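You operate a simulated robot arm through the tools that you are given. There is no shell and no other tool. Be economical: measure what you need, move in short steps, check, and stop when the job is done.

You run a simulated robot arm. Do the job below in one go: nothing can be reset, and whatever is moved stays where it is left.

## Task
Jog both bottles to the stop arm, then lift them onto the shelf.
Fine: the control shelf; jog slowly; drive off before you lift; the arm stays down. Set down upright: white band test bottle, green band test bottle.
Where things are to end (x, y in the base frame): white band test bottle within 0.06 m of [0.33, 0.15]; green band test bottle within 0.06 m of [0.33, 0.27].

It is judged by the outcome, as a careful person would: the job done as asked, and still so three seconds after it is handed in. It fails if anything else is knocked over, pushed out of place, dropped, spilled or broken.

## Robot
A 7-joint arm with a two-finger parallel gripper, fixed in place. Base frame: the origin is at the foot of the arm, x ahead of it, y to its left, z up; the work surface is at about z = 0.942. Units: m, rad, N and s.
With the tool pointing down near the work surface it reaches from about 0.28 to 0.68 m from the base axis. Its first joint turns from -1.152 to 1.152 rad. Payload 1.57 kg.
Tool frame: the origin (TCP) lies between the finger pads and is the grasp point; the fingertips stand 0.03 m ahead of it; z points along the fingers, y is the line along which they close. The gripper opens to 0.11 m. The fingers are 0.024 m wide and 0.012 m thick; the gripper's body (0.048 by 0.112 m) begins 0.078 m behind the TCP.
Orientation is told as [roll, pitch, yaw] about the base's x, y, z axes, in that order, counted from this pose: with the fingers straight down and closing along the base's y, the tool's x points along the base's -x, its y along +y and its z along -z.

## Interface
- The arm moves only by the tool play_rows. Its argument "motion" is a list of rows, each a list of 7 numbers: the shift along the tool's x, y, z in m, then the turn, a rotation vector about the tool's x, y, z in degrees, then the finger opening in m, from 0 to 0.11. In form: [[x, y, z, rx, ry, rz, jaw], ...]. A call has 1 to 12 rows; each row shifts and turns the commanded pose from where the row before left it, along the tool's axes as they then stand. Each row takes 0.2 s and may step no farther than 0.05 m and 0.15 rad from the row before; otherwise, or with a gripper value out of range, the whole call is refused. A pose out of reach is approached as far as the arm can. The call stops where the force on the tool passes 90 N (or 10 N more than at its start, if that is more) or the arm is blocked; 0.2 s more then pass. Each finger travels about 0.108 m/s and halts on what it meets, pressing with about 40 N; the grip force reading is that of the motor and also rises with nothing between the fingers. The clock runs only during rows and for 0.2 s after the last one: add rows that do not move to give the fingers time. It gives the time, the measured TCP pose, the force on the tool (base axes), the opening and the grip force at its end, in the units of the frame above (readings bear some noise), with the torque about the TCP (base axes, N m) and any sound that the robot's microphone picked up, and new pictures: "views" is both (left out), scene, wrist or none.
- Cameras (640 x 400 px; columns grow to the right, rows downward): "scene" is fixed at [0.1695, -0.3928, 1.4058]; the picture's right is [0.74, -0.67, 0.00], its down [-0.36, -0.40, -0.84] and it looks along [0.56, 0.62, -0.54] (base axes); focal length 243 px, centre (320, 200). "wrist" rides on the gripper at [0.07, 0.016, -0.141] in the tool frame; the picture's right is [-0.23, 0.97, 0.00], its down [-0.86, -0.20, -0.48] and it looks along [-0.47, -0.11, 0.88] (tool axes); focal length 222 px, centre (320, 200).
- probe_pixels(camera, pixels): there is no depth. For up to 12 entries [column, row, z] of the newest picture of that camera ("zoom" is the newest enlarged one), the place [x, y] in the base frame at which the ray of that pixel passes the height z, good to about 0.002 m. No time passes.
- inspect(camera, box): a new picture of the part [left, top, right, bottom] of that camera's present view, enlarged. No time passes.
- hand_in(): hands the job in; it is judged then, once.

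Work in short steps. Measure before you move; look again where a grasp or a placing could have gone wrong, and mend it. You have 80 turns and 200 pictures in all, those below and enlarged ones among them. Open the gripper and draw the arm clear of the work before you hand the job in, unless the task says otherwise; then end with one line.

The tools are called after ">>>" as a command line: name --pt "numbers of a row" for each row, then --argument value for the rest, lists and objects as JSON in quotes. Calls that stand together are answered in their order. play_rows: Moves the arm, as the interface text tells. Its arguments: {"type":"object","properties":{"motion":{"type":"array"},"views":{"type":"string","enum":["both","scene","wrist","none"]}},"required":["motion"]} The other tools are called the same way: probe_pixels (camera, pixels) gives the place at which the rays of pixels pass given heights; inspect (camera, box) takes an enlarged picture of a part of a camera's view; hand_in () hands the job in.

At the start:

```text
time_s: 0.0
tcp_pos: [0.3584, 0.0404, 1.2988]
ee_rot: [0.0, 0.0, 0.0]
wrist_force: [-0.3, -0.2, -0.6]
torque: [0.01, 0.03, 0.0]
gripper_width: 0.1098
grasp_force: 0.1
```

scene: 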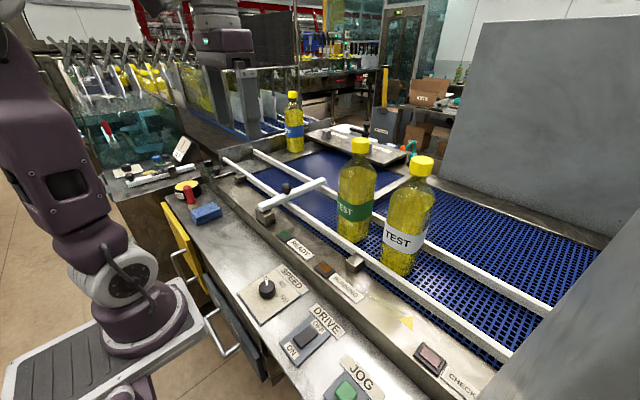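
wrist: 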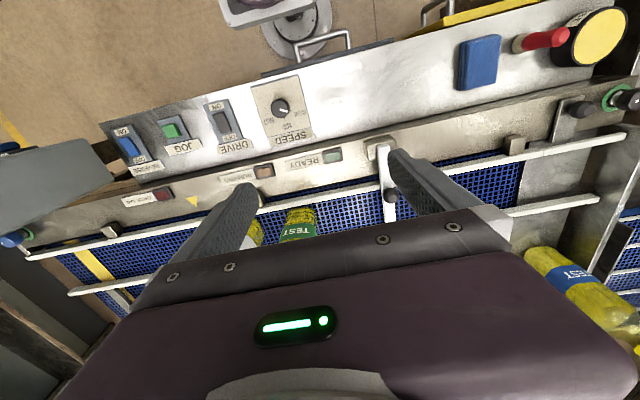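

The scene picture shows the bottles at about (355,190) and (408,215), with the panel in front of them. I'll enlarge the panel and belt to read the labels.

>>> inspect --camera "scene" --box '[220, 240, 460, 400]'

>>> inspect --camera "wrist" --box '[100, 60, 340, 210]'

>>> inspect --camera "scene" --box '[160, 80, 460, 280]'

```text
2.50 times, centred on (340, 320) of scene
```

zoom: 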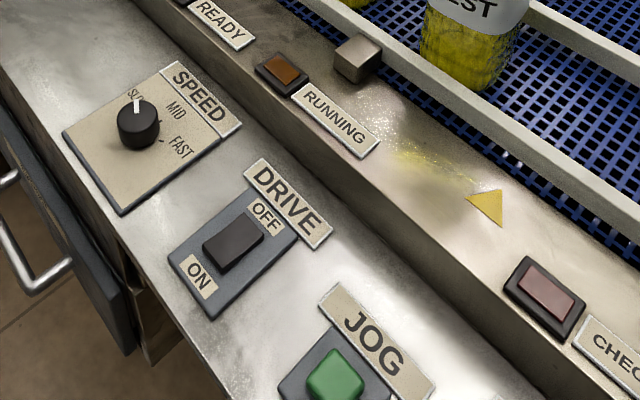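

```text
2.67 times, centred on (220, 135) of wrist
```

zoom: 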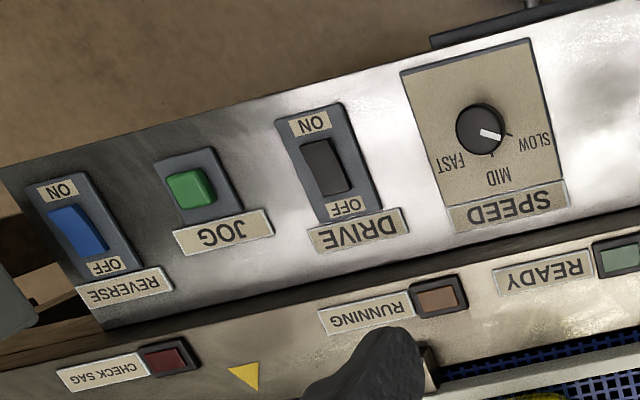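

```text
2.00 times, centred on (310, 180) of scene
```

zoom: 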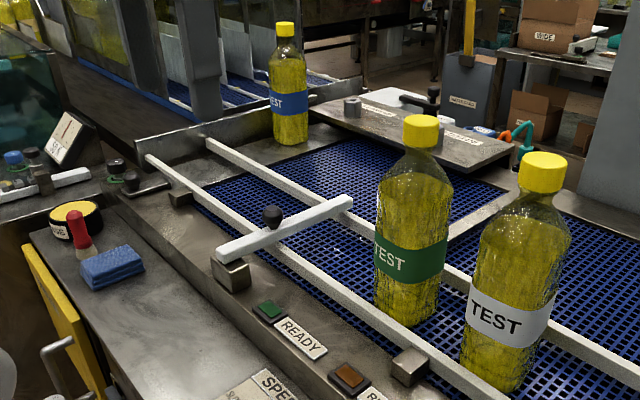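

The speed knob points at SLOW. I'll locate the controls and bottles at candidate heights.

>>> probe_pixels --camera "scene" --pixels '[[267, 288, 0.96], [306, 338, 0.95], [347, 388, 0.95], [205, 213, 0.95], [352, 238, 0.95], [397, 270, 0.95], [265, 210, 0.96], [325, 182, 1.0], [250, 400, 0.942], [283, 235, 0.96], [325, 268, 0.96], [432, 357, 0.96]]'

>>> probe_pixels --camera "wrist" --pixels '[[280, 107, 0.96], [221, 122, 0.95], [171, 131, 0.95], [129, 147, 0.95], [479, 62, 0.95], [273, 77, 0.942], [309, 134, 0.942], [263, 172, 0.96], [334, 157, 0.96], [384, 150, 0.99], [388, 195, 1.0], [590, 40, 0.95]]'

>>> inspect --camera "wrist" --box '[100, 95, 260, 195]'

>>> inspect --camera "wrist" --box '[340, 20, 640, 220]'

```text
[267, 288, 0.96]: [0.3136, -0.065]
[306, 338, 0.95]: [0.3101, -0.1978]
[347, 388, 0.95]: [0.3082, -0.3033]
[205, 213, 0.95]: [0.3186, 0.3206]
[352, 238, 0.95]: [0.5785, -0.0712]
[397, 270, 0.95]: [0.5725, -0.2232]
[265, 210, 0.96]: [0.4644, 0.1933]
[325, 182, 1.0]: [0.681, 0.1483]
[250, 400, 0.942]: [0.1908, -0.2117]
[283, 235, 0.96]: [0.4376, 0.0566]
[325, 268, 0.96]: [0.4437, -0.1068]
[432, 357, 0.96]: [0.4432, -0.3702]
```

```text
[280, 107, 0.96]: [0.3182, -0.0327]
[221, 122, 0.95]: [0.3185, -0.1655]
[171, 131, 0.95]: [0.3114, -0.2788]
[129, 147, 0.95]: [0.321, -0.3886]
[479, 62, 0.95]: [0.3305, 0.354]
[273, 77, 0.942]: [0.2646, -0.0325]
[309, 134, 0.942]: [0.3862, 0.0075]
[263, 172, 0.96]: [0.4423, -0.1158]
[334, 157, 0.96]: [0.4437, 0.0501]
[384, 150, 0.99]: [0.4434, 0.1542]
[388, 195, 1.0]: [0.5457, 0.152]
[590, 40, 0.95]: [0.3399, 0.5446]
```

```text
4.00 times, centred on (180, 145) of wrist
```

zoom: 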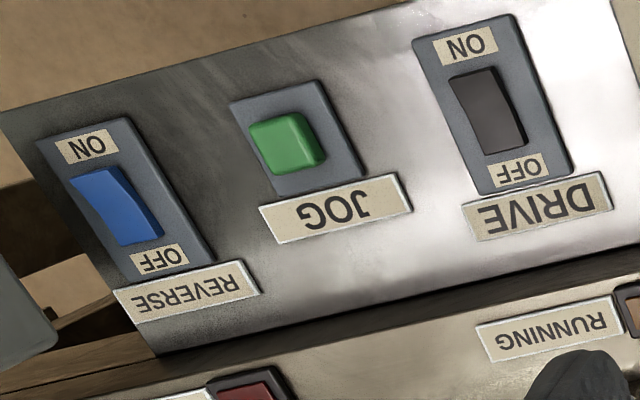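

```text
2.00 times, centred on (490, 120) of wrist
```

zoom: 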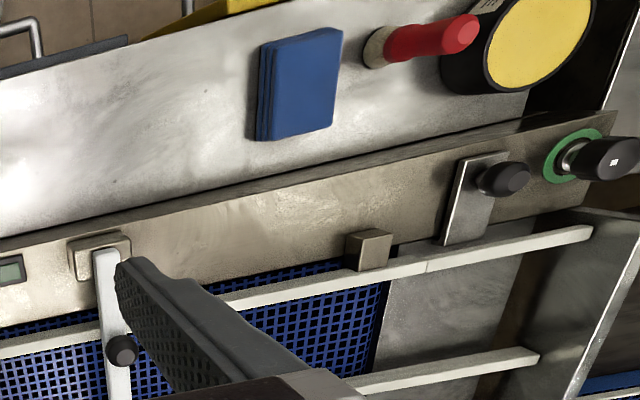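

Comparing both cameras puts the control shelf at about z 0.90, with DRIVE near (0.32,-0.18), JOG near (0.316,-0.297) and REVERSE near y -0.4. I'll close the jaw and move above DRIVE to see the switch states.

>>> play_rows --pt "0.006 -0.03 0.028 0 0 0 0.08" --pt "0.006 -0.03 0.028 0 0 0 0.05" --pt "0.006 -0.03 0.028 0 0 0 0.02" --pt "0.006 -0.03 0.028 0 0 0 0.0" --pt "0.006 -0.03 0.028 0 0 0 0.0" --pt "0.006 -0.03 0.028 0 0 0 0.0" --pt "0.002 -0.03 0.028 0 0 0 0.0" --pt "0 0 0 0 0 0 0"

```text
time_s: 1.8
tcp_pos: [0.3182, -0.1713, 1.1043]
ee_rot: [-0.001, -0.001, -0.001]
wrist_force: [1.0, 0.5, -0.2]
torque: [-0.01, -0.01, -0.04]
gripper_width: 0.0003
grasp_force: 21.4
```

scene: 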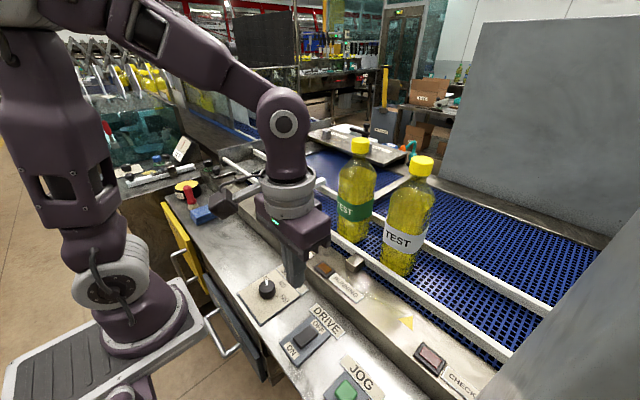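
wrist: 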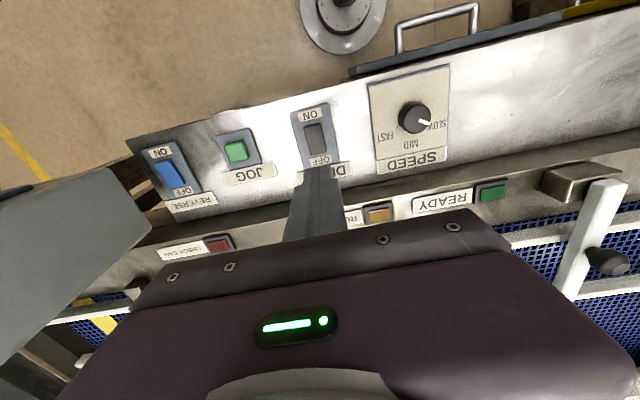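

>>> inspect --camera "wrist" --box '[130, 90, 340, 220]'

>>> inspect --camera "wrist" --box '[340, 60, 540, 230]'

>>> probe_pixels --camera "wrist" --pixels '[[314, 138, 0.91], [235, 150, 0.91], [169, 172, 0.91], [414, 117, 0.91], [311, 116, 0.9], [319, 160, 0.9], [155, 153, 0.9]]'

>>> probe_pixels --camera "scene" --pixels '[[305, 338, 0.91], [345, 390, 0.91], [267, 287, 0.91], [292, 348, 0.9], [318, 324, 0.9]]'

```text
3.05 times, centred on (235, 155) of wrist
```

zoom: 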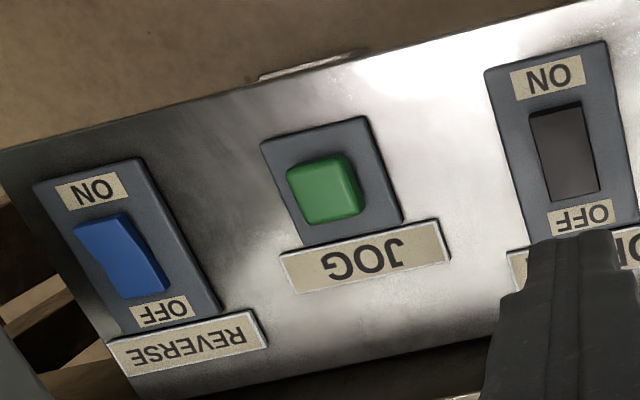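

```text
2.35 times, centred on (440, 145) of wrist
```

zoom: 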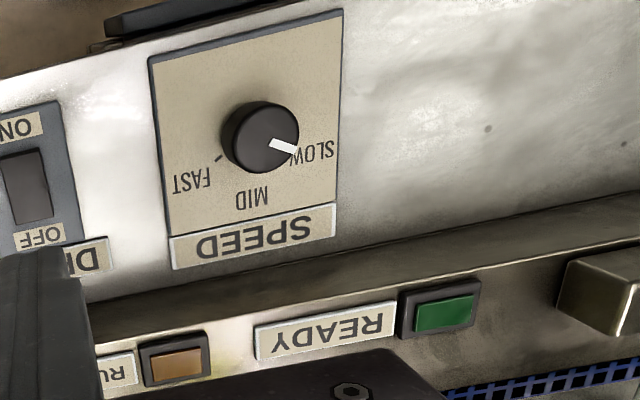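

```text
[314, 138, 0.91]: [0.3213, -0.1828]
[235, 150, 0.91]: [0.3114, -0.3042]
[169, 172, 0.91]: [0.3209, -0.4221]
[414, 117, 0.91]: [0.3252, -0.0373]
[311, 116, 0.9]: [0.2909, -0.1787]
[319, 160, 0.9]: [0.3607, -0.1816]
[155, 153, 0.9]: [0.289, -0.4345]
```

```text
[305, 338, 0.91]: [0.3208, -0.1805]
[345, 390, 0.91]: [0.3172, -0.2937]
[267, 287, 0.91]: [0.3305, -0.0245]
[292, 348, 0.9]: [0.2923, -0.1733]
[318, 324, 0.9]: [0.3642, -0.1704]
```

DRIVE sits at (0.321,-0.182) with its ON end toward -x. Both rockers look OFF, and I'll lower the closed fingertips to just above the ON end.

>>> play_rows --pt "0.006 -0.005 0.03 0 0 0 0" --pt "0.007 -0.005 0.03 0 0 0 0" --pt "0 0 0.03 0 0 0 0" --pt "0 0 0.03 0 0 0 0" --pt "0 0 0.015 0 0 0 0" --pt "0 0 0 0 0 0 0"

```text
time_s: 3.2
tcp_pos: [0.3076, -0.179, 0.967]
ee_rot: [0.0, 0.0, 0.0]
wrist_force: [-0.3, 0.4, 0.3]
torque: [0.0, -0.03, 0.03]
gripper_width: 0.0
grasp_force: 21.5
```

scene: 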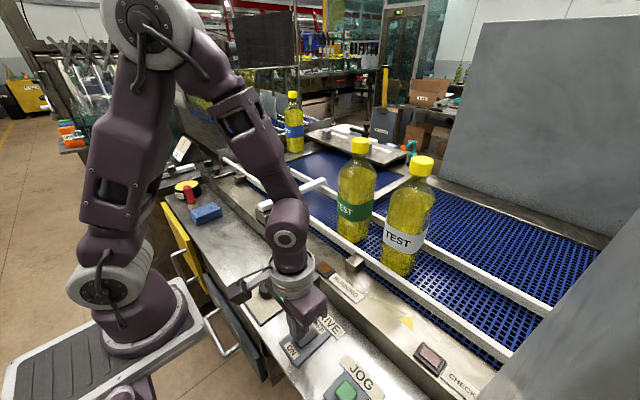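
wrist: 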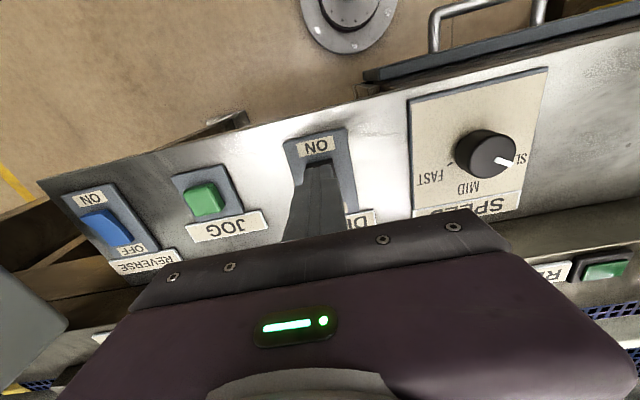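

The fingertips at (318,165) sit over the ON half of the rocker, clear of the label. I'll press down in 5 mm steps, then look.

>>> play_rows --pt "0.002 0 0.006 0 0 0 0" --pt "0 0 0.006 0 0 0 0" --pt "0 0 0.005 0 0 0 0" --pt "0 0 0.004 0 0 0 0"

>>> inspect --camera "wrist" --box '[40, 90, 340, 290]'

```text
time_s: 4.2
tcp_pos: [0.3058, -0.1782, 0.9467]
ee_rot: [0.0, 0.001, 0.0]
wrist_force: [-0.8, -0.9, 1.1]
torque: [-0.04, 0.02, 0.02]
gripper_width: 0.0001
grasp_force: 21.4
```

scene: 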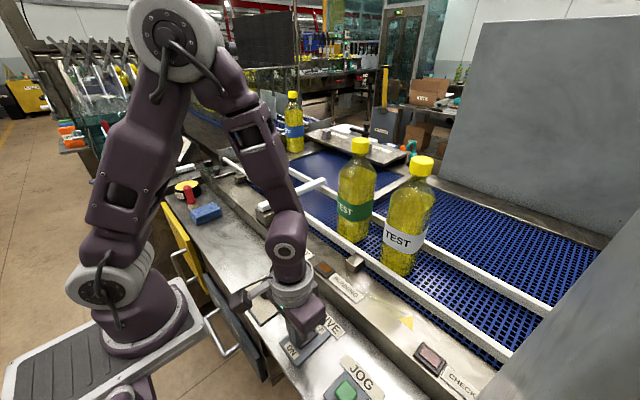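
wrist: 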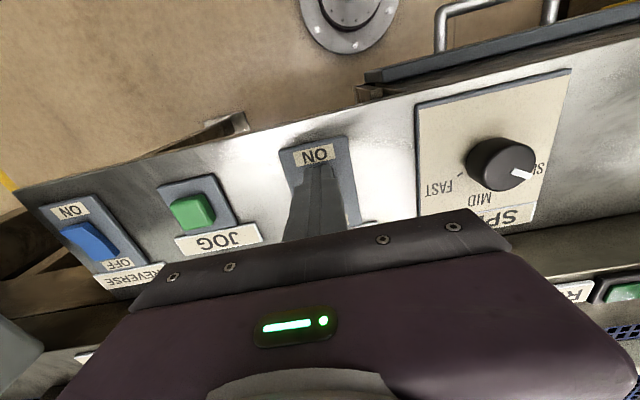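

```text
2.00 times, centred on (190, 190) of wrist
```

zoom: 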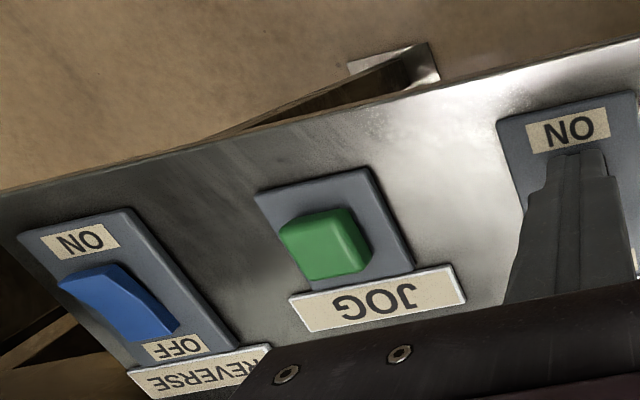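

No contact yet at z 0.947. The reverse rocker's ON end stands proud, so it is off. I'll continue pressing.

>>> play_rows --pt "0 0 0.004 0 0 0 0" --pt "0 0 0.004 0 0 0 0" --pt "0 0 0.004 0 0 0 0" --views "wrist"

```text
time_s: 4.7
tcp_pos: [0.3045, -0.1793, 0.945]
ee_rot: [0.0, -0.004, -0.001]
wrist_force: [-7.3, 9.1, 39.3]
torque: [0.2, -0.23, 0.2]
gripper_width: 0.0
grasp_force: 21.6
stopped in row 2: the force on the tool passed its limit at 120 N (the readings are from after the stop); the commanded pose is now the measured one
```

wrist: 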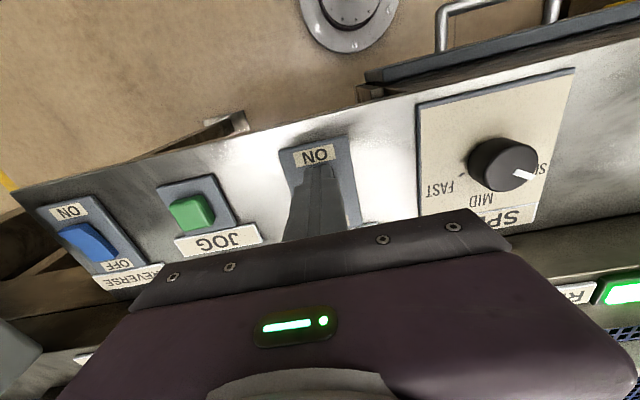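

READY is lit at (625,292), so the drive is on. I'll lift and move above JOG at about (0.313,-0.298).

>>> play_rows --pt "0 0 -0.025 0 0 0 0" --pt "0 0 -0.025 0 0 0 0" --pt "-0.003 -0.04 0 0 0 0 0" --pt "-0.003 -0.04 0 0 0 0 0" --pt "-0.003 -0.039 0.01 0 0 0 0" --pt "0 0 0 0 0 0 0"

```text
time_s: 6.1
tcp_pos: [0.3128, -0.2989, 0.9824]
ee_rot: [0.0, -0.003, 0.001]
wrist_force: [-0.4, -0.4, 0.0]
torque: [-0.02, 0.02, 0.04]
gripper_width: 0.0
grasp_force: 21.2
```

scene: 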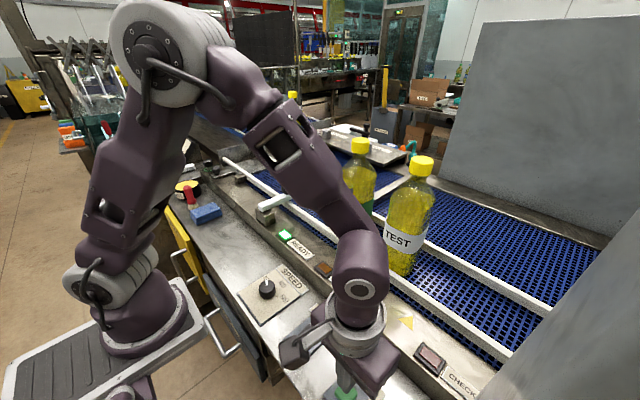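
wrist: 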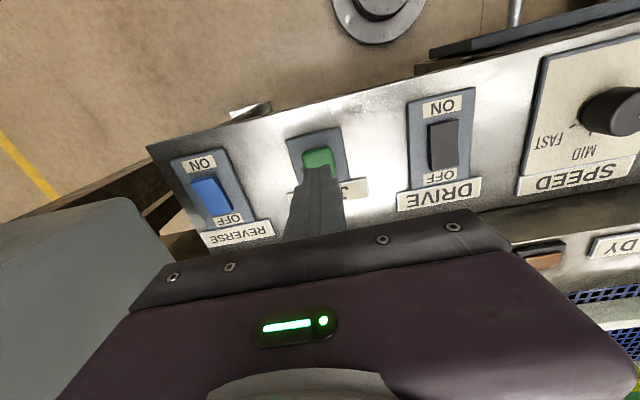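

The tip is over the green button at (318,165). I'll press gently in 4 mm steps.

>>> play_rows --pt "0 0 0.006 0 0 0 0" --pt "0 0 0.006 0 0 0 0" --pt "0 0 0.006 0 0 0 0" --pt "0 0 0.004 0 0 0 0" --pt "0 0 0.003 0 0 0 0"

```text
time_s: 7.3
tcp_pos: [0.3143, -0.2973, 0.9597]
ee_rot: [-0.001, -0.004, -0.001]
wrist_force: [0.2, 0.8, 1.1]
torque: [0.01, -0.03, 0.0]
gripper_width: 0.0002
grasp_force: 21.4
```

scene: 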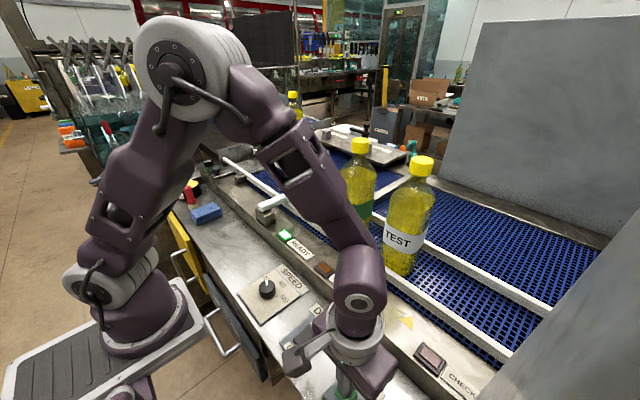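
wrist: 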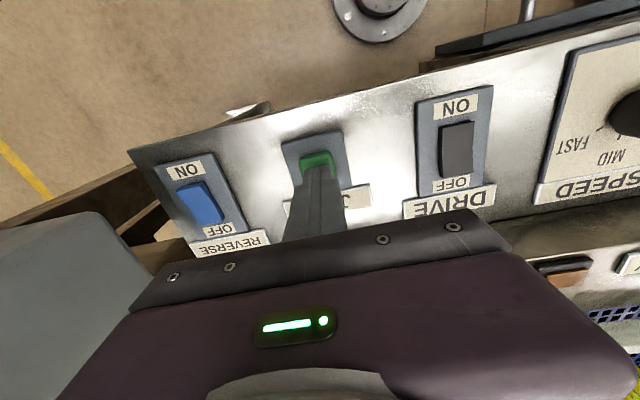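

No contact yet at z 0.960. I'll press on in 3 mm steps.

>>> play_rows --pt "0 0 0.003 0 0 0 0" --pt "0 0 0.003 0 0 0 0" --pt "0 0 0.003 0 0 0 0"

```text
time_s: 8.1
tcp_pos: [0.3147, -0.2988, 0.9509]
ee_rot: [-0.001, -0.004, 0.0]
wrist_force: [-0.1, -0.2, 0.7]
torque: [-0.01, -0.01, 0.03]
gripper_width: 0.0
grasp_force: 21.5
```

scene: 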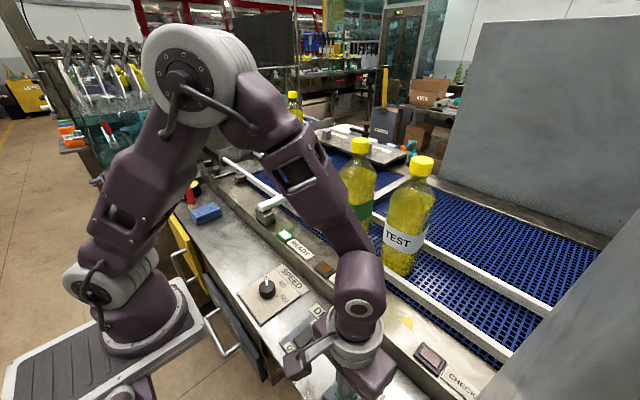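
wrist: 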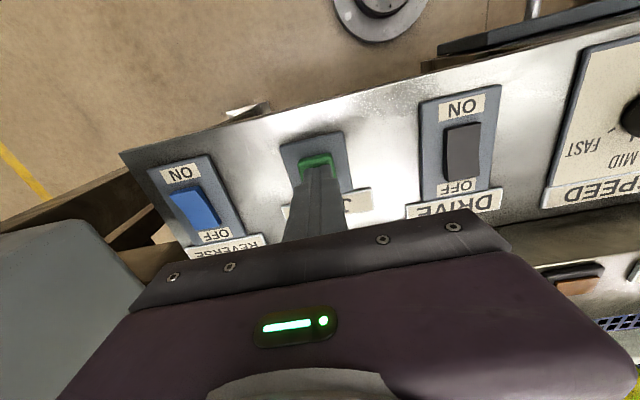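

Still no force at z 0.951. I'll continue with 2 mm steps.

>>> play_rows --pt "0 0 0.002 0 0 0 0" --pt "0 0 0.002 0 0 0 0"

```text
time_s: 8.7
tcp_pos: [0.3154, -0.2997, 0.9443]
ee_rot: [-0.001, -0.005, -0.002]
wrist_force: [0.9, 0.8, 3.1]
torque: [0.03, -0.05, 0.04]
gripper_width: 0.0
grasp_force: 21.6
heard: click
```

scene: 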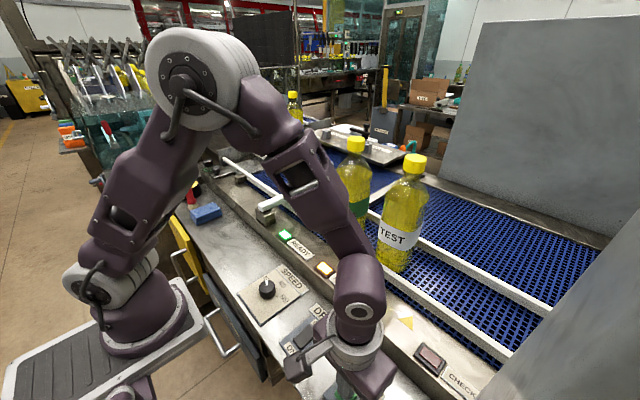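
wrist: 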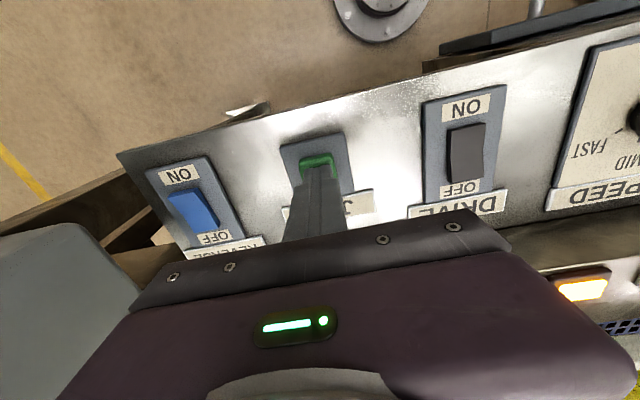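

JOG clicked, RUNNING is lit, and the bottles are moving toward the stop arm. I'll hold the button and watch.

>>> play_rows --pt "0 0 0 0 0 0 0" --pt "0 0 0 0 0 0 0" --pt "0 0 0 0 0 0 0" --views "scene"

```text
time_s: 9.5
tcp_pos: [0.3145, -0.2988, 0.9466]
ee_rot: [-0.001, -0.004, 0.001]
wrist_force: [0.1, -1.3, 2.1]
torque: [-0.01, -0.01, 0.02]
gripper_width: 0.0
grasp_force: 21.4
```

scene: 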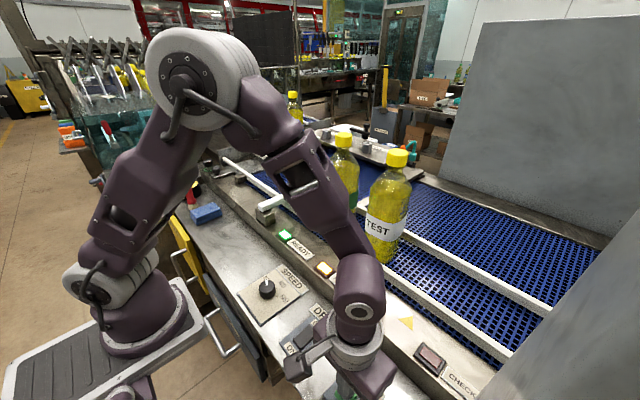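

The bottles are moving steadily and upright. I'll measure the cap position to get the speed.

>>> probe_pixels --camera "scene" --pixels '[[421, 160, 1.17], [415, 158, 1.17], [397, 153, 1.17], [343, 133, 1.17], [360, 140, 1.17], [378, 258, 0.95]]'

```text
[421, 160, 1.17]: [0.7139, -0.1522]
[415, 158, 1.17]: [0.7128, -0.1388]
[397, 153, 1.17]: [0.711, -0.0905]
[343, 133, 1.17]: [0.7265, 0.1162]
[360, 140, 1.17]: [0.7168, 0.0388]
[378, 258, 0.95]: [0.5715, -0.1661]
```

Speed is about 0.045 m/s. I'll hold another 2 s.

>>> play_rows --pt "0 0 0 0 0 0 0" --pt "0 0 0 0 0 0 0" --pt "0 0 0 0 0 0 0" --pt "0 0 0 0 0 0 0" --pt "0 0 0 0 0 0 0" --pt "0 0 0 0 0 0 0" --pt "0 0 0 0 0 0 0" --pt "0 0 0 0 0 0 0" --pt "0 0 0 0 0 0 0" --views "scene"

```text
time_s: 11.5
tcp_pos: [0.3144, -0.2992, 0.9462]
ee_rot: [-0.001, -0.001, 0.001]
wrist_force: [0.5, -0.3, 1.8]
torque: [0.0, 0.02, 0.02]
gripper_width: 0.0
grasp_force: 21.8
```

scene: 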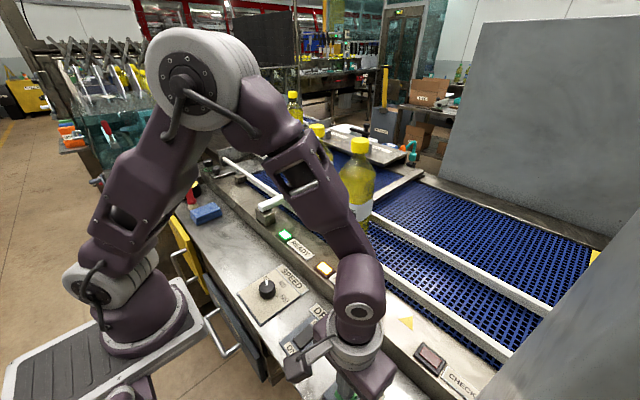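

White is now near (358,190), about where green began, and green should be nearing the stop arm. I'll hold 1 s more.

>>> play_rows --pt "0 0 0 0 0 0 0" --pt "0 0 0 0 0 0 0" --pt "0 0 0 0 0 0 0" --pt "0 0 0 0 0 0 0" --pt "0 0 0 0 0 0 0" --views "scene"

>>> inspect --camera "scene" --box '[220, 90, 420, 250]'

```text
time_s: 12.7
tcp_pos: [0.3142, -0.2997, 0.946]
ee_rot: [-0.003, -0.004, -0.001]
wrist_force: [0.2, -0.2, 1.5]
torque: [0.02, 0.02, 0.04]
gripper_width: 0.0001
grasp_force: 21.3
```

scene: 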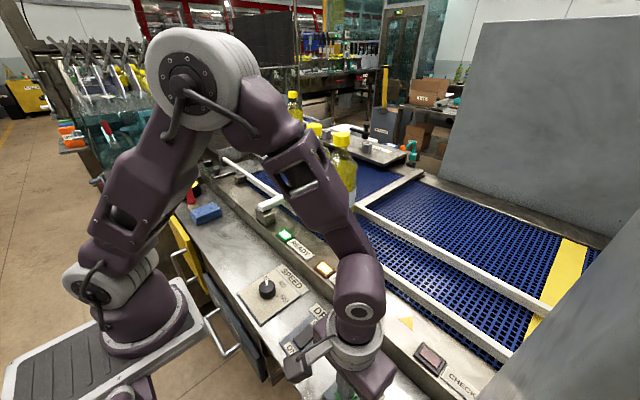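

```text
2.50 times, centred on (320, 170) of scene
```

zoom: 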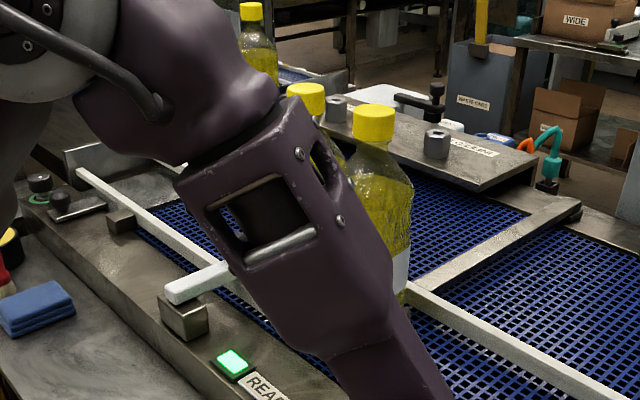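

Green's cap stays at about (316,130), so it has reached the stop. White's cap at (342,133) is almost touching it, so I'll hold 0.4 s more.

>>> play_rows --pt "0 0 0 0 0 0 0" --views "none"

>>> inspect --camera "scene" --box '[220, 90, 420, 250]'

```text
time_s: 13.1
tcp_pos: [0.3146, -0.2988, 0.9457]
ee_rot: [-0.002, -0.006, -0.002]
wrist_force: [0.5, -1.2, 2.2]
torque: [-0.01, -0.05, -0.02]
gripper_width: 0.0
grasp_force: 21.3
```

```text
2.50 times, centred on (320, 170) of scene
```

zoom: 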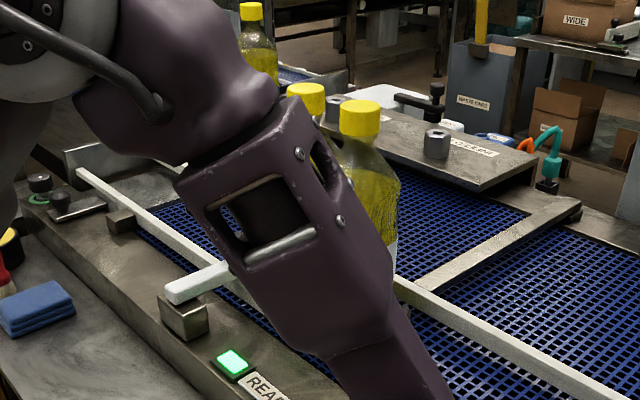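

White moved another 6 px while green stayed put. One more short hold.

>>> play_rows --pt "0 0 0 0 0 0 0" --views "none"

>>> inspect --camera "scene" --box '[220, 90, 420, 250]'

```text
time_s: 13.5
tcp_pos: [0.3148, -0.3001, 0.9457]
ee_rot: [-0.001, -0.003, 0.0]
wrist_force: [-1.3, 0.0, 1.8]
torque: [-0.01, 0.03, 0.0]
gripper_width: 0.0
grasp_force: 21.5
```

```text
2.50 times, centred on (320, 170) of scene
```

zoom: 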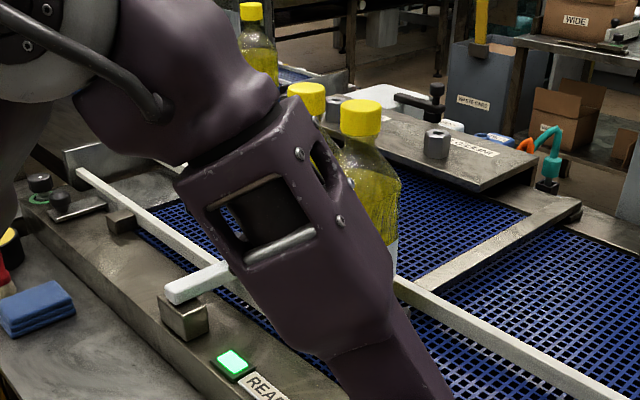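

White's cap no longer moves, so both bottles are at the stop. I'll release JOG and move above the OFF end of DRIVE at about (0.338,-0.181).

>>> play_rows --pt "0 0 -0.02 0 0 0 0" --pt "0 0 -0.025 0 0 0 0" --pt "-0.008 0.04 0 0 0 0 0" --pt "-0.008 0.04 0 0 0 0 0" --pt "-0.007 0.039 0.0 0 0 0 0" --pt "0 0 0.025 0 0 0 0" --pt "0 0 0 0 0 0 0"

```text
time_s: 15.1
tcp_pos: [0.3372, -0.1795, 0.9676]
ee_rot: [-0.002, -0.004, -0.002]
wrist_force: [0.1, -0.1, 0.7]
torque: [-0.01, -0.03, -0.01]
gripper_width: 0.0003
grasp_force: 21.4
```

scene: 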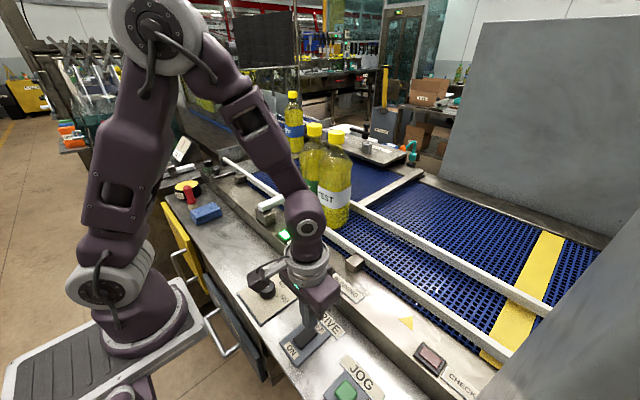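
wrist: 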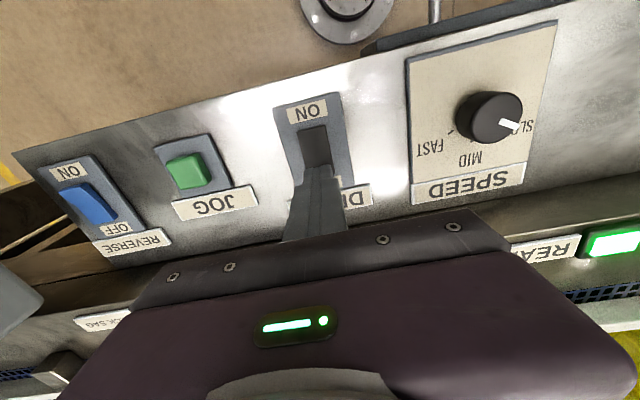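

The belt has stopped and READY is still lit. I'll press the OFF end gently in 3 mm steps.

>>> play_rows --pt "0 0 0.006 0 0 0 0" --pt "0 0 0.006 0 0 0 0" --pt "0 0 0.003 0 0 0 0" --pt "0 0 0.003 0 0 0 0" --pt "0 0 0.003 0 0 0 0" --views "wrist"

```text
time_s: 16.3
tcp_pos: [0.3379, -0.1788, 0.9455]
ee_rot: [0.0, -0.004, -0.001]
wrist_force: [1.8, 1.7, 8.7]
torque: [0.02, 0.06, -0.05]
gripper_width: 0.0
grasp_force: 21.4
```

wrist: 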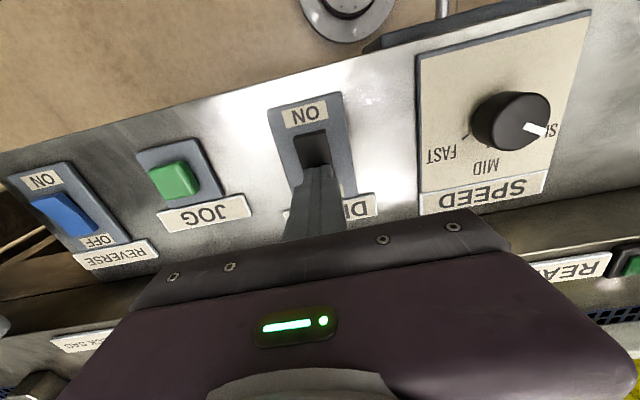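

READY has gone dark, so the drive is off. I'll rise straight up, then view the bottles with the gripper open.

>>> play_rows --pt "0 0 -0.03 0 0 0 0" --pt "0 0 -0.048 0 0 0 0" --pt "0 0 -0.048 0 0 0 0.02" --pt "0 0 -0.048 0 0 0 0.04" --pt "0 0 -0.048 0 0 0 0.06" --pt "0 0 -0.048 0 0 0 0.08" --pt "0 0 -0.048 0 0 0 0.1" --pt "0 0 -0.048 0 0 0 0.11" --pt "0.01 0.048 0 0 0 0 0.11" --pt "0.01 0.048 0 0 0 0 0.11" --pt "0 0 0 0 0 0 0.11"

>>> inspect --camera "scene" --box '[220, 90, 420, 250]'

>>> inspect --camera "scene" --box '[140, 160, 340, 320]'

```text
time_s: 18.7
tcp_pos: [0.317, -0.0824, 1.314]
ee_rot: [-0.002, -0.002, 0.0]
wrist_force: [0.1, -0.1, 0.7]
torque: [-0.02, -0.01, -0.01]
gripper_width: 0.1099
grasp_force: 0.0
```

scene: 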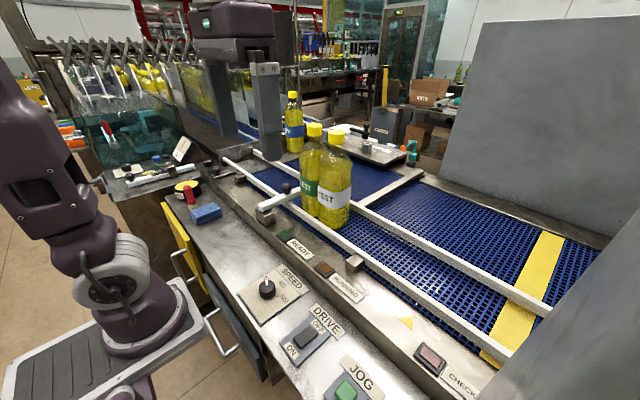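
wrist: 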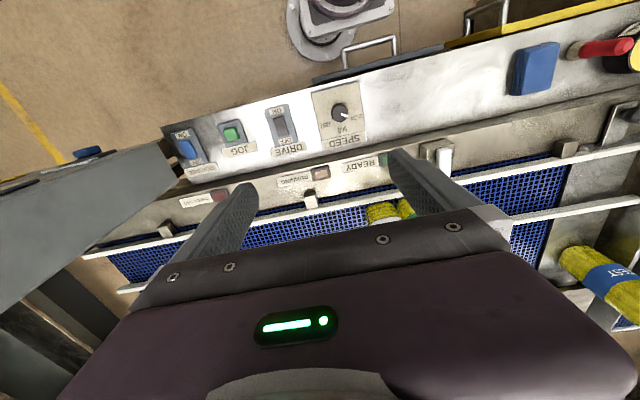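

```text
2.50 times, centred on (320, 170) of scene
```

zoom: 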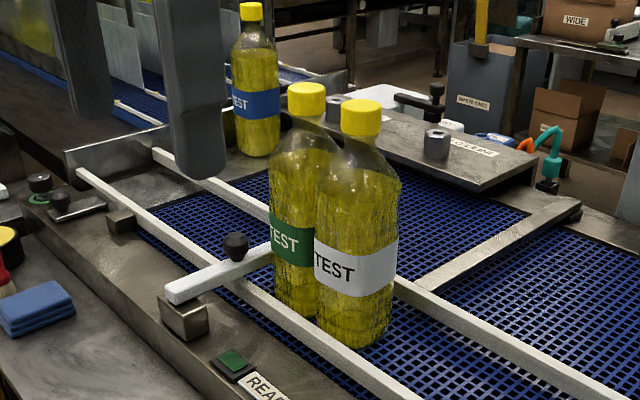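

```text
2.50 times, centred on (240, 240) of scene
```

zoom: 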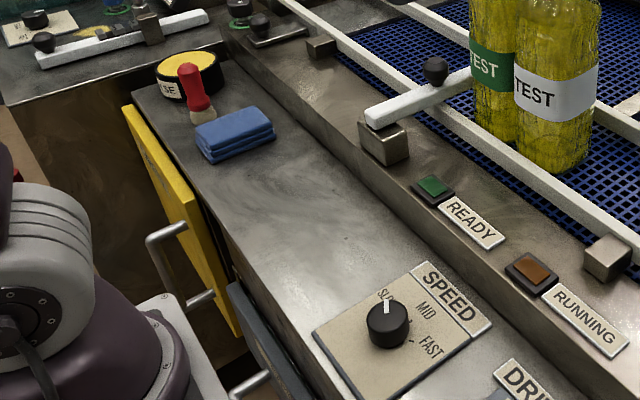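

The drive is off, the bottles stand upright touching at (310,180) and (333,185), and the arm is down. I'll rise and move forward to look at the caps from above.

>>> play_rows --pt "0 0.01 -0.045 0 0 0 0.11" --pt "0 0.01 -0.045 0 0 0 0.11" --pt "-0.04 0.02 -0.005 0 0 0 0.11" --pt "-0.04 0.02 0 0 0 0 0.11" --pt "-0.04 0.02 0 0 0 0 0.11" --pt "-0.04 0.02 0 0 0 0 0.11" --pt "0 0 0 0 0 0 0.11"

```text
time_s: 20.3
tcp_pos: [0.44, 0.0078, 1.3297]
ee_rot: [-0.002, -0.008, 0.0]
wrist_force: [-0.2, -0.3, 0.4]
torque: [-0.01, -0.02, -0.02]
gripper_width: 0.1099
grasp_force: 0.0
out of reach, approached as far as the arm can: row 1, 2, 3, 4, 5, 6
```

scene: 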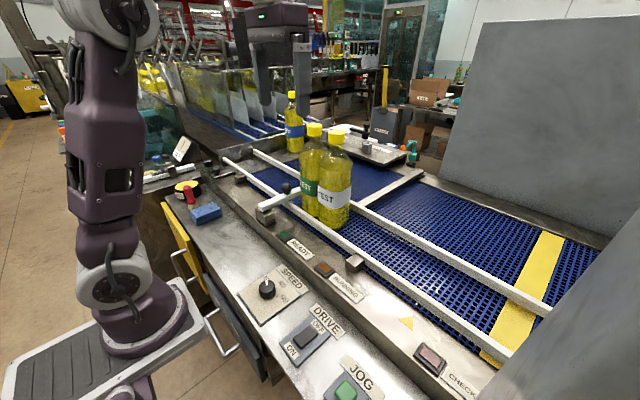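
wrist: 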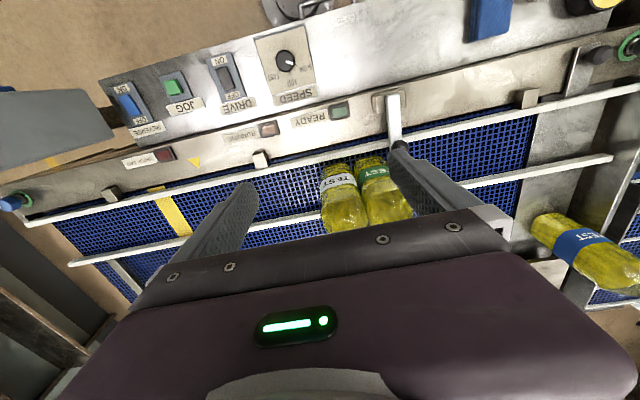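

Reach is limited up here. The bottles are visible in the wrist view at (343,200) and (382,195), so I'll triangulate bases, rail and stop arm.

>>> probe_pixels --camera "wrist" --pixels '[[337, 166, 0.95], [370, 158, 0.95], [340, 180, 1.04], [374, 172, 1.04], [333, 161, 0.95], [393, 100, 1.0], [396, 148, 1.0], [395, 145, 1.02], [300, 163, 0.97], [285, 212, 0.97]]'

>>> probe_pixels --camera "scene" --pixels '[[333, 222, 0.95], [312, 210, 0.95], [334, 198, 1.04], [310, 187, 1.04], [336, 136, 1.2], [314, 129, 1.2], [265, 210, 1.0], [286, 187, 1.02], [336, 136, 1.23], [314, 129, 1.23]]'

>>> inspect --camera "wrist" --box '[260, 80, 460, 240]'

>>> inspect --camera "scene" --box '[270, 110, 390, 240]'

```text
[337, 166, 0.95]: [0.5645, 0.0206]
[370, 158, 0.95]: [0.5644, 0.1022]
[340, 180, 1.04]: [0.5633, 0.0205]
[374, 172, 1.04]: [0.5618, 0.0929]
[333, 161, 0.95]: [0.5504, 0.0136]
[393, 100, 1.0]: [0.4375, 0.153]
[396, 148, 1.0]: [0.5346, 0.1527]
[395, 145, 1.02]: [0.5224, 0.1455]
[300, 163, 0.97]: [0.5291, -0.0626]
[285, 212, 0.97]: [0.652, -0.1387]
```

```text
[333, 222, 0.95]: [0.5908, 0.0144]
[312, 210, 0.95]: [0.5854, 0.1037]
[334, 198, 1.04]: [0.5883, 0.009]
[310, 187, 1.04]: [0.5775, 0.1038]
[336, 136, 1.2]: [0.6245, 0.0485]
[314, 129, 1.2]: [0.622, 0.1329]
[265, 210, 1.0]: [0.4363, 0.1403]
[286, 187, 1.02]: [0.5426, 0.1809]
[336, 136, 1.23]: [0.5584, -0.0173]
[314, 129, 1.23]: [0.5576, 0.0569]
```

```text
2.50 times, centred on (360, 160) of wrist
```

zoom: 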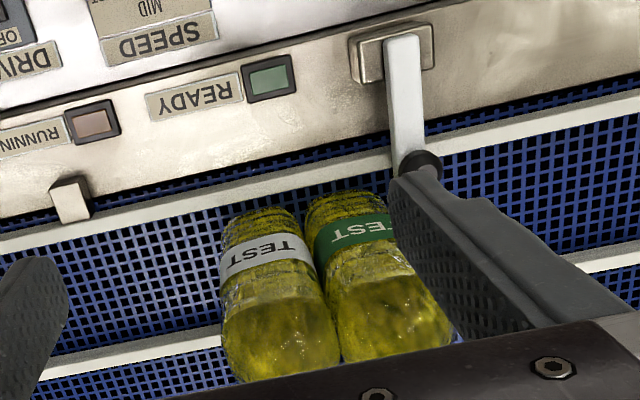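

```text
3.08 times, centred on (330, 175) of scene
```

zoom: 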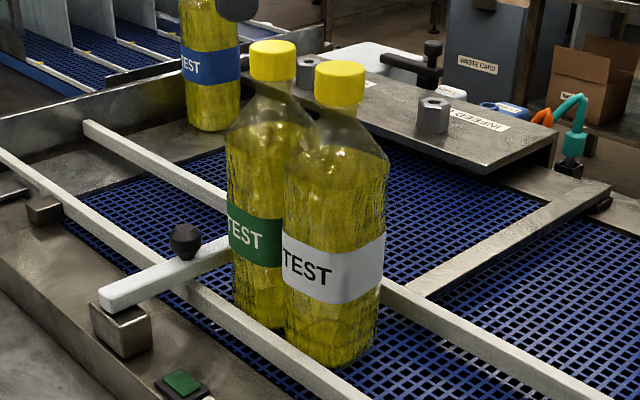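

Triangulating gives the bottles at about (0.58, 0.02) and (0.58, 0.10), with caps near z 1.21, which is beyond straight-down reach. I'll tilt the tool 30° forward about its y so I can grip the caps from above-behind, then read the pose.

>>> play_rows --pt "0 0 0.03 0 -7.5 0 0.09" --pt "0 0 0.03 0 -7.5 0 0.08" --pt "0 0 0 0 -7.5 0 0.07" --pt "0 0 0 0 -7.5 0 0.065" --pt "0 0 0 0 0 0 0.065"

```text
time_s: 21.5
tcp_pos: [0.4434, 0.011, 1.2692]
ee_rot: [0.0, -0.529, 0.0]
wrist_force: [0.3, -0.2, 0.2]
torque: [-0.01, 0.0, 0.0]
gripper_width: 0.0652
grasp_force: 0.1
```

scene: 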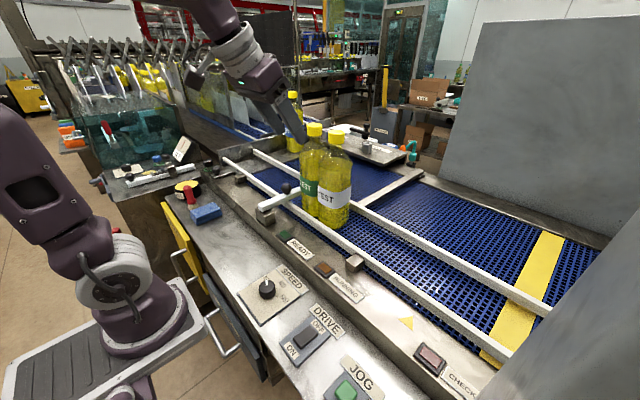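
wrist: 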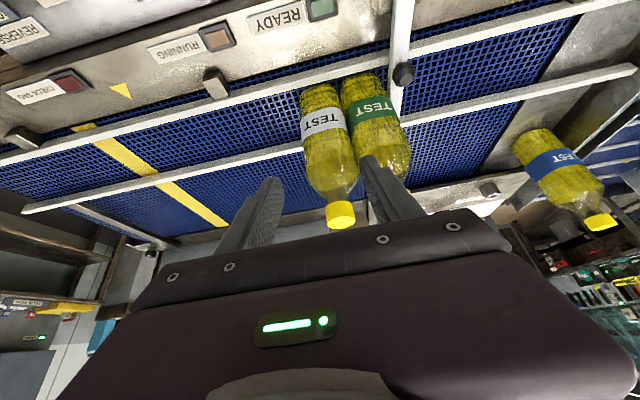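

The wrist view now shows the white cap at (341,215), between the fingers but farther out. I'll triangulate caps against the scene view.

>>> probe_pixels --camera "wrist" --pixels '[[341, 215, 1.18], [341, 215, 1.2], [341, 215, 1.22], [341, 215, 1.24], [318, 90, 0.95], [360, 80, 0.95]]'

>>> probe_pixels --camera "scene" --pixels '[[336.4, 137, 1.18], [336.4, 137, 1.2], [336.4, 137, 1.22], [336.4, 137, 1.24], [314.5, 130, 1.2], [314.5, 130, 1.22]]'

>>> inspect --camera "wrist" --box '[260, 60, 460, 240]'

```text
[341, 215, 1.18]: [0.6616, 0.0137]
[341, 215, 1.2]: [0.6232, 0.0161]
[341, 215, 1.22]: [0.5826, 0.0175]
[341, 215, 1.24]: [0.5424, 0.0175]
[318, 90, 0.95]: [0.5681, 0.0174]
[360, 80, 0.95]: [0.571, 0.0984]
```

```text
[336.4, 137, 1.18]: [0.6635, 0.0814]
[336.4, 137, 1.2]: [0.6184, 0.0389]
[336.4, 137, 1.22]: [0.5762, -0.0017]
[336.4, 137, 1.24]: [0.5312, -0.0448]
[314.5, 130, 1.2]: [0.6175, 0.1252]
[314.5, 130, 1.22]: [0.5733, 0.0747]
```

```text
2.22 times, centred on (360, 150) of wrist
```

zoom: 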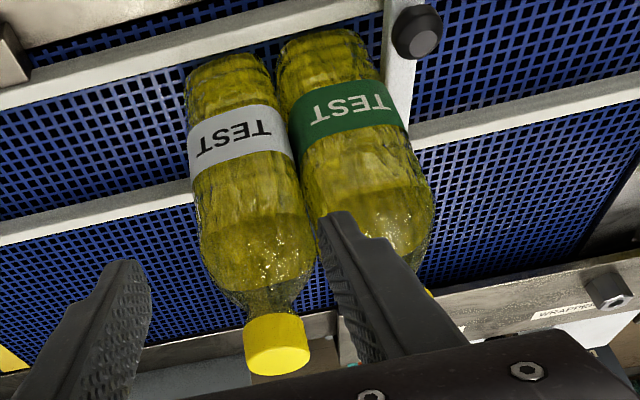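

The white cap centre comes out at (0.598, 0.017, 1.211) and green near (0.593, 0.097). I'll move to a standoff 8 cm back along the tool axis.

>>> play_rows --pt "-0.034 0.002 0.017 0 0 0 0.065" --pt "-0.034 0.002 0.017 0 0 0 0.065" --pt "-0.034 0.002 0.017 0 0 0 0.065" --pt "0 0 0 0 0 0 0.065"

```text
time_s: 22.5
tcp_pos: [0.5555, 0.017, 1.2788]
ee_rot: [-0.002, -0.527, -0.001]
wrist_force: [0.4, -0.5, -0.3]
torque: [-0.03, 0.02, -0.02]
gripper_width: 0.0649
grasp_force: 0.1
```

scene: 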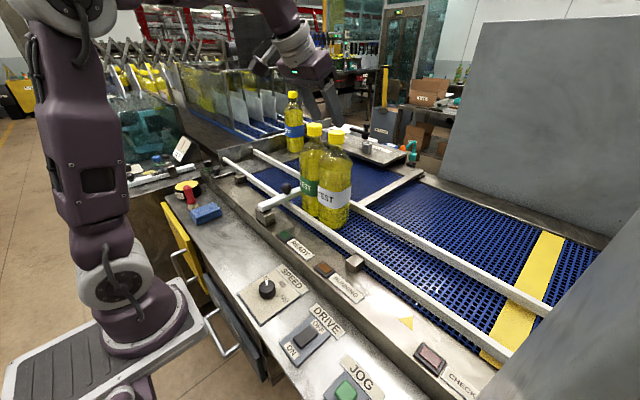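
wrist: 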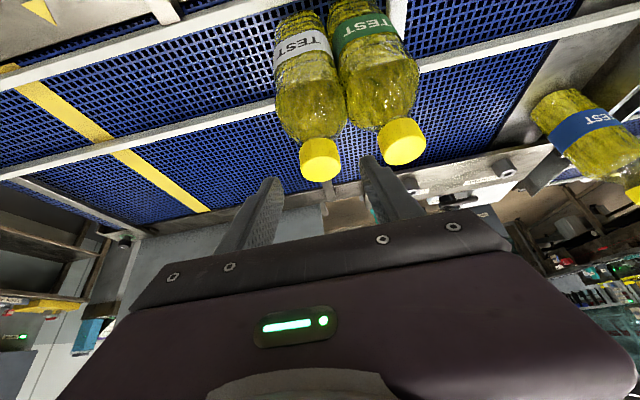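

The standoff is reached and both caps are visible at (319,161) and (402,143). I'll refine their positions.

>>> probe_pixels --camera "wrist" --pixels '[[319, 161, 1.2], [319, 161, 1.211], [319, 161, 1.222], [402, 143, 1.2], [402, 143, 1.211], [302, 157, 1.215], [340, 155, 1.215]]'

```text
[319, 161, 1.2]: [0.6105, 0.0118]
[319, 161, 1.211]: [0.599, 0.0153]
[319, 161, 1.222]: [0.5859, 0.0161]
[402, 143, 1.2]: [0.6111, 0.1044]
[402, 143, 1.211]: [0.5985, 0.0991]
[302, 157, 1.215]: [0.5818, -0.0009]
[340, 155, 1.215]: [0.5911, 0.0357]
```

White's cap centre is confirmed at (0.599, 0.0155, 1.211). I'll advance 0.082 m along the tool axis in steps.

>>> play_rows --pt "0 -0.001 0.025 0 0 0 0.065" --pt "0 0 0.025 0 0 0 0.065" --pt "0 0 0.016 0 0 0 0.065" --pt "0 0 0.016 0 0 0 0.065" --pt "0 0 0 0 0 0 0.065"

>>> inspect --camera "scene" --box '[270, 80, 410, 240]'

```text
time_s: 23.7
tcp_pos: [0.5988, 0.0164, 1.2056]
ee_rot: [-0.002, -0.527, -0.002]
wrist_force: [0.7, 0.3, -0.4]
torque: [0.02, -0.02, 0.02]
gripper_width: 0.0648
grasp_force: 0.1
```

scene: 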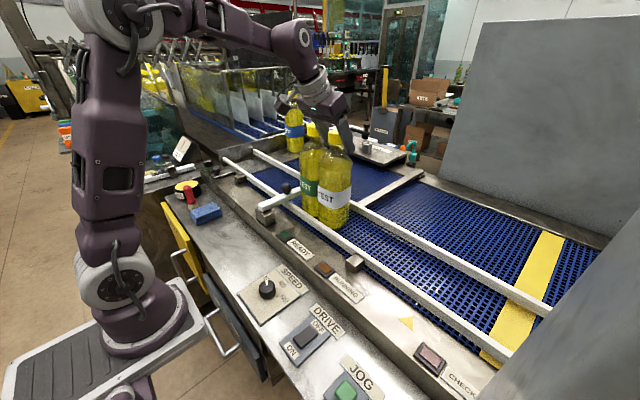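
wrist: 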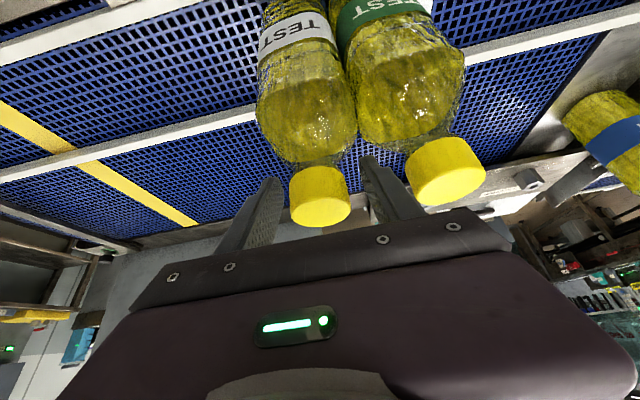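

```text
2.50 times, centred on (340, 160) of scene
```

zoom: 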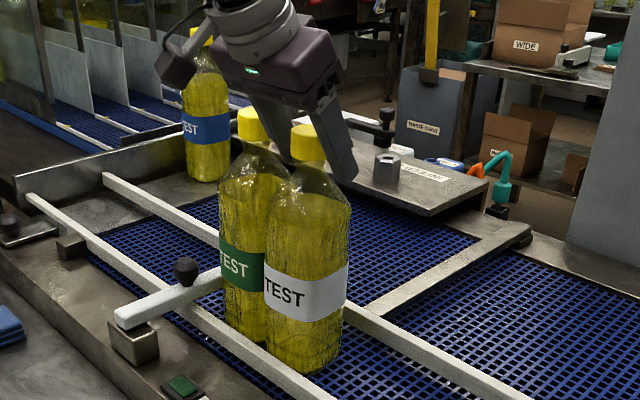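

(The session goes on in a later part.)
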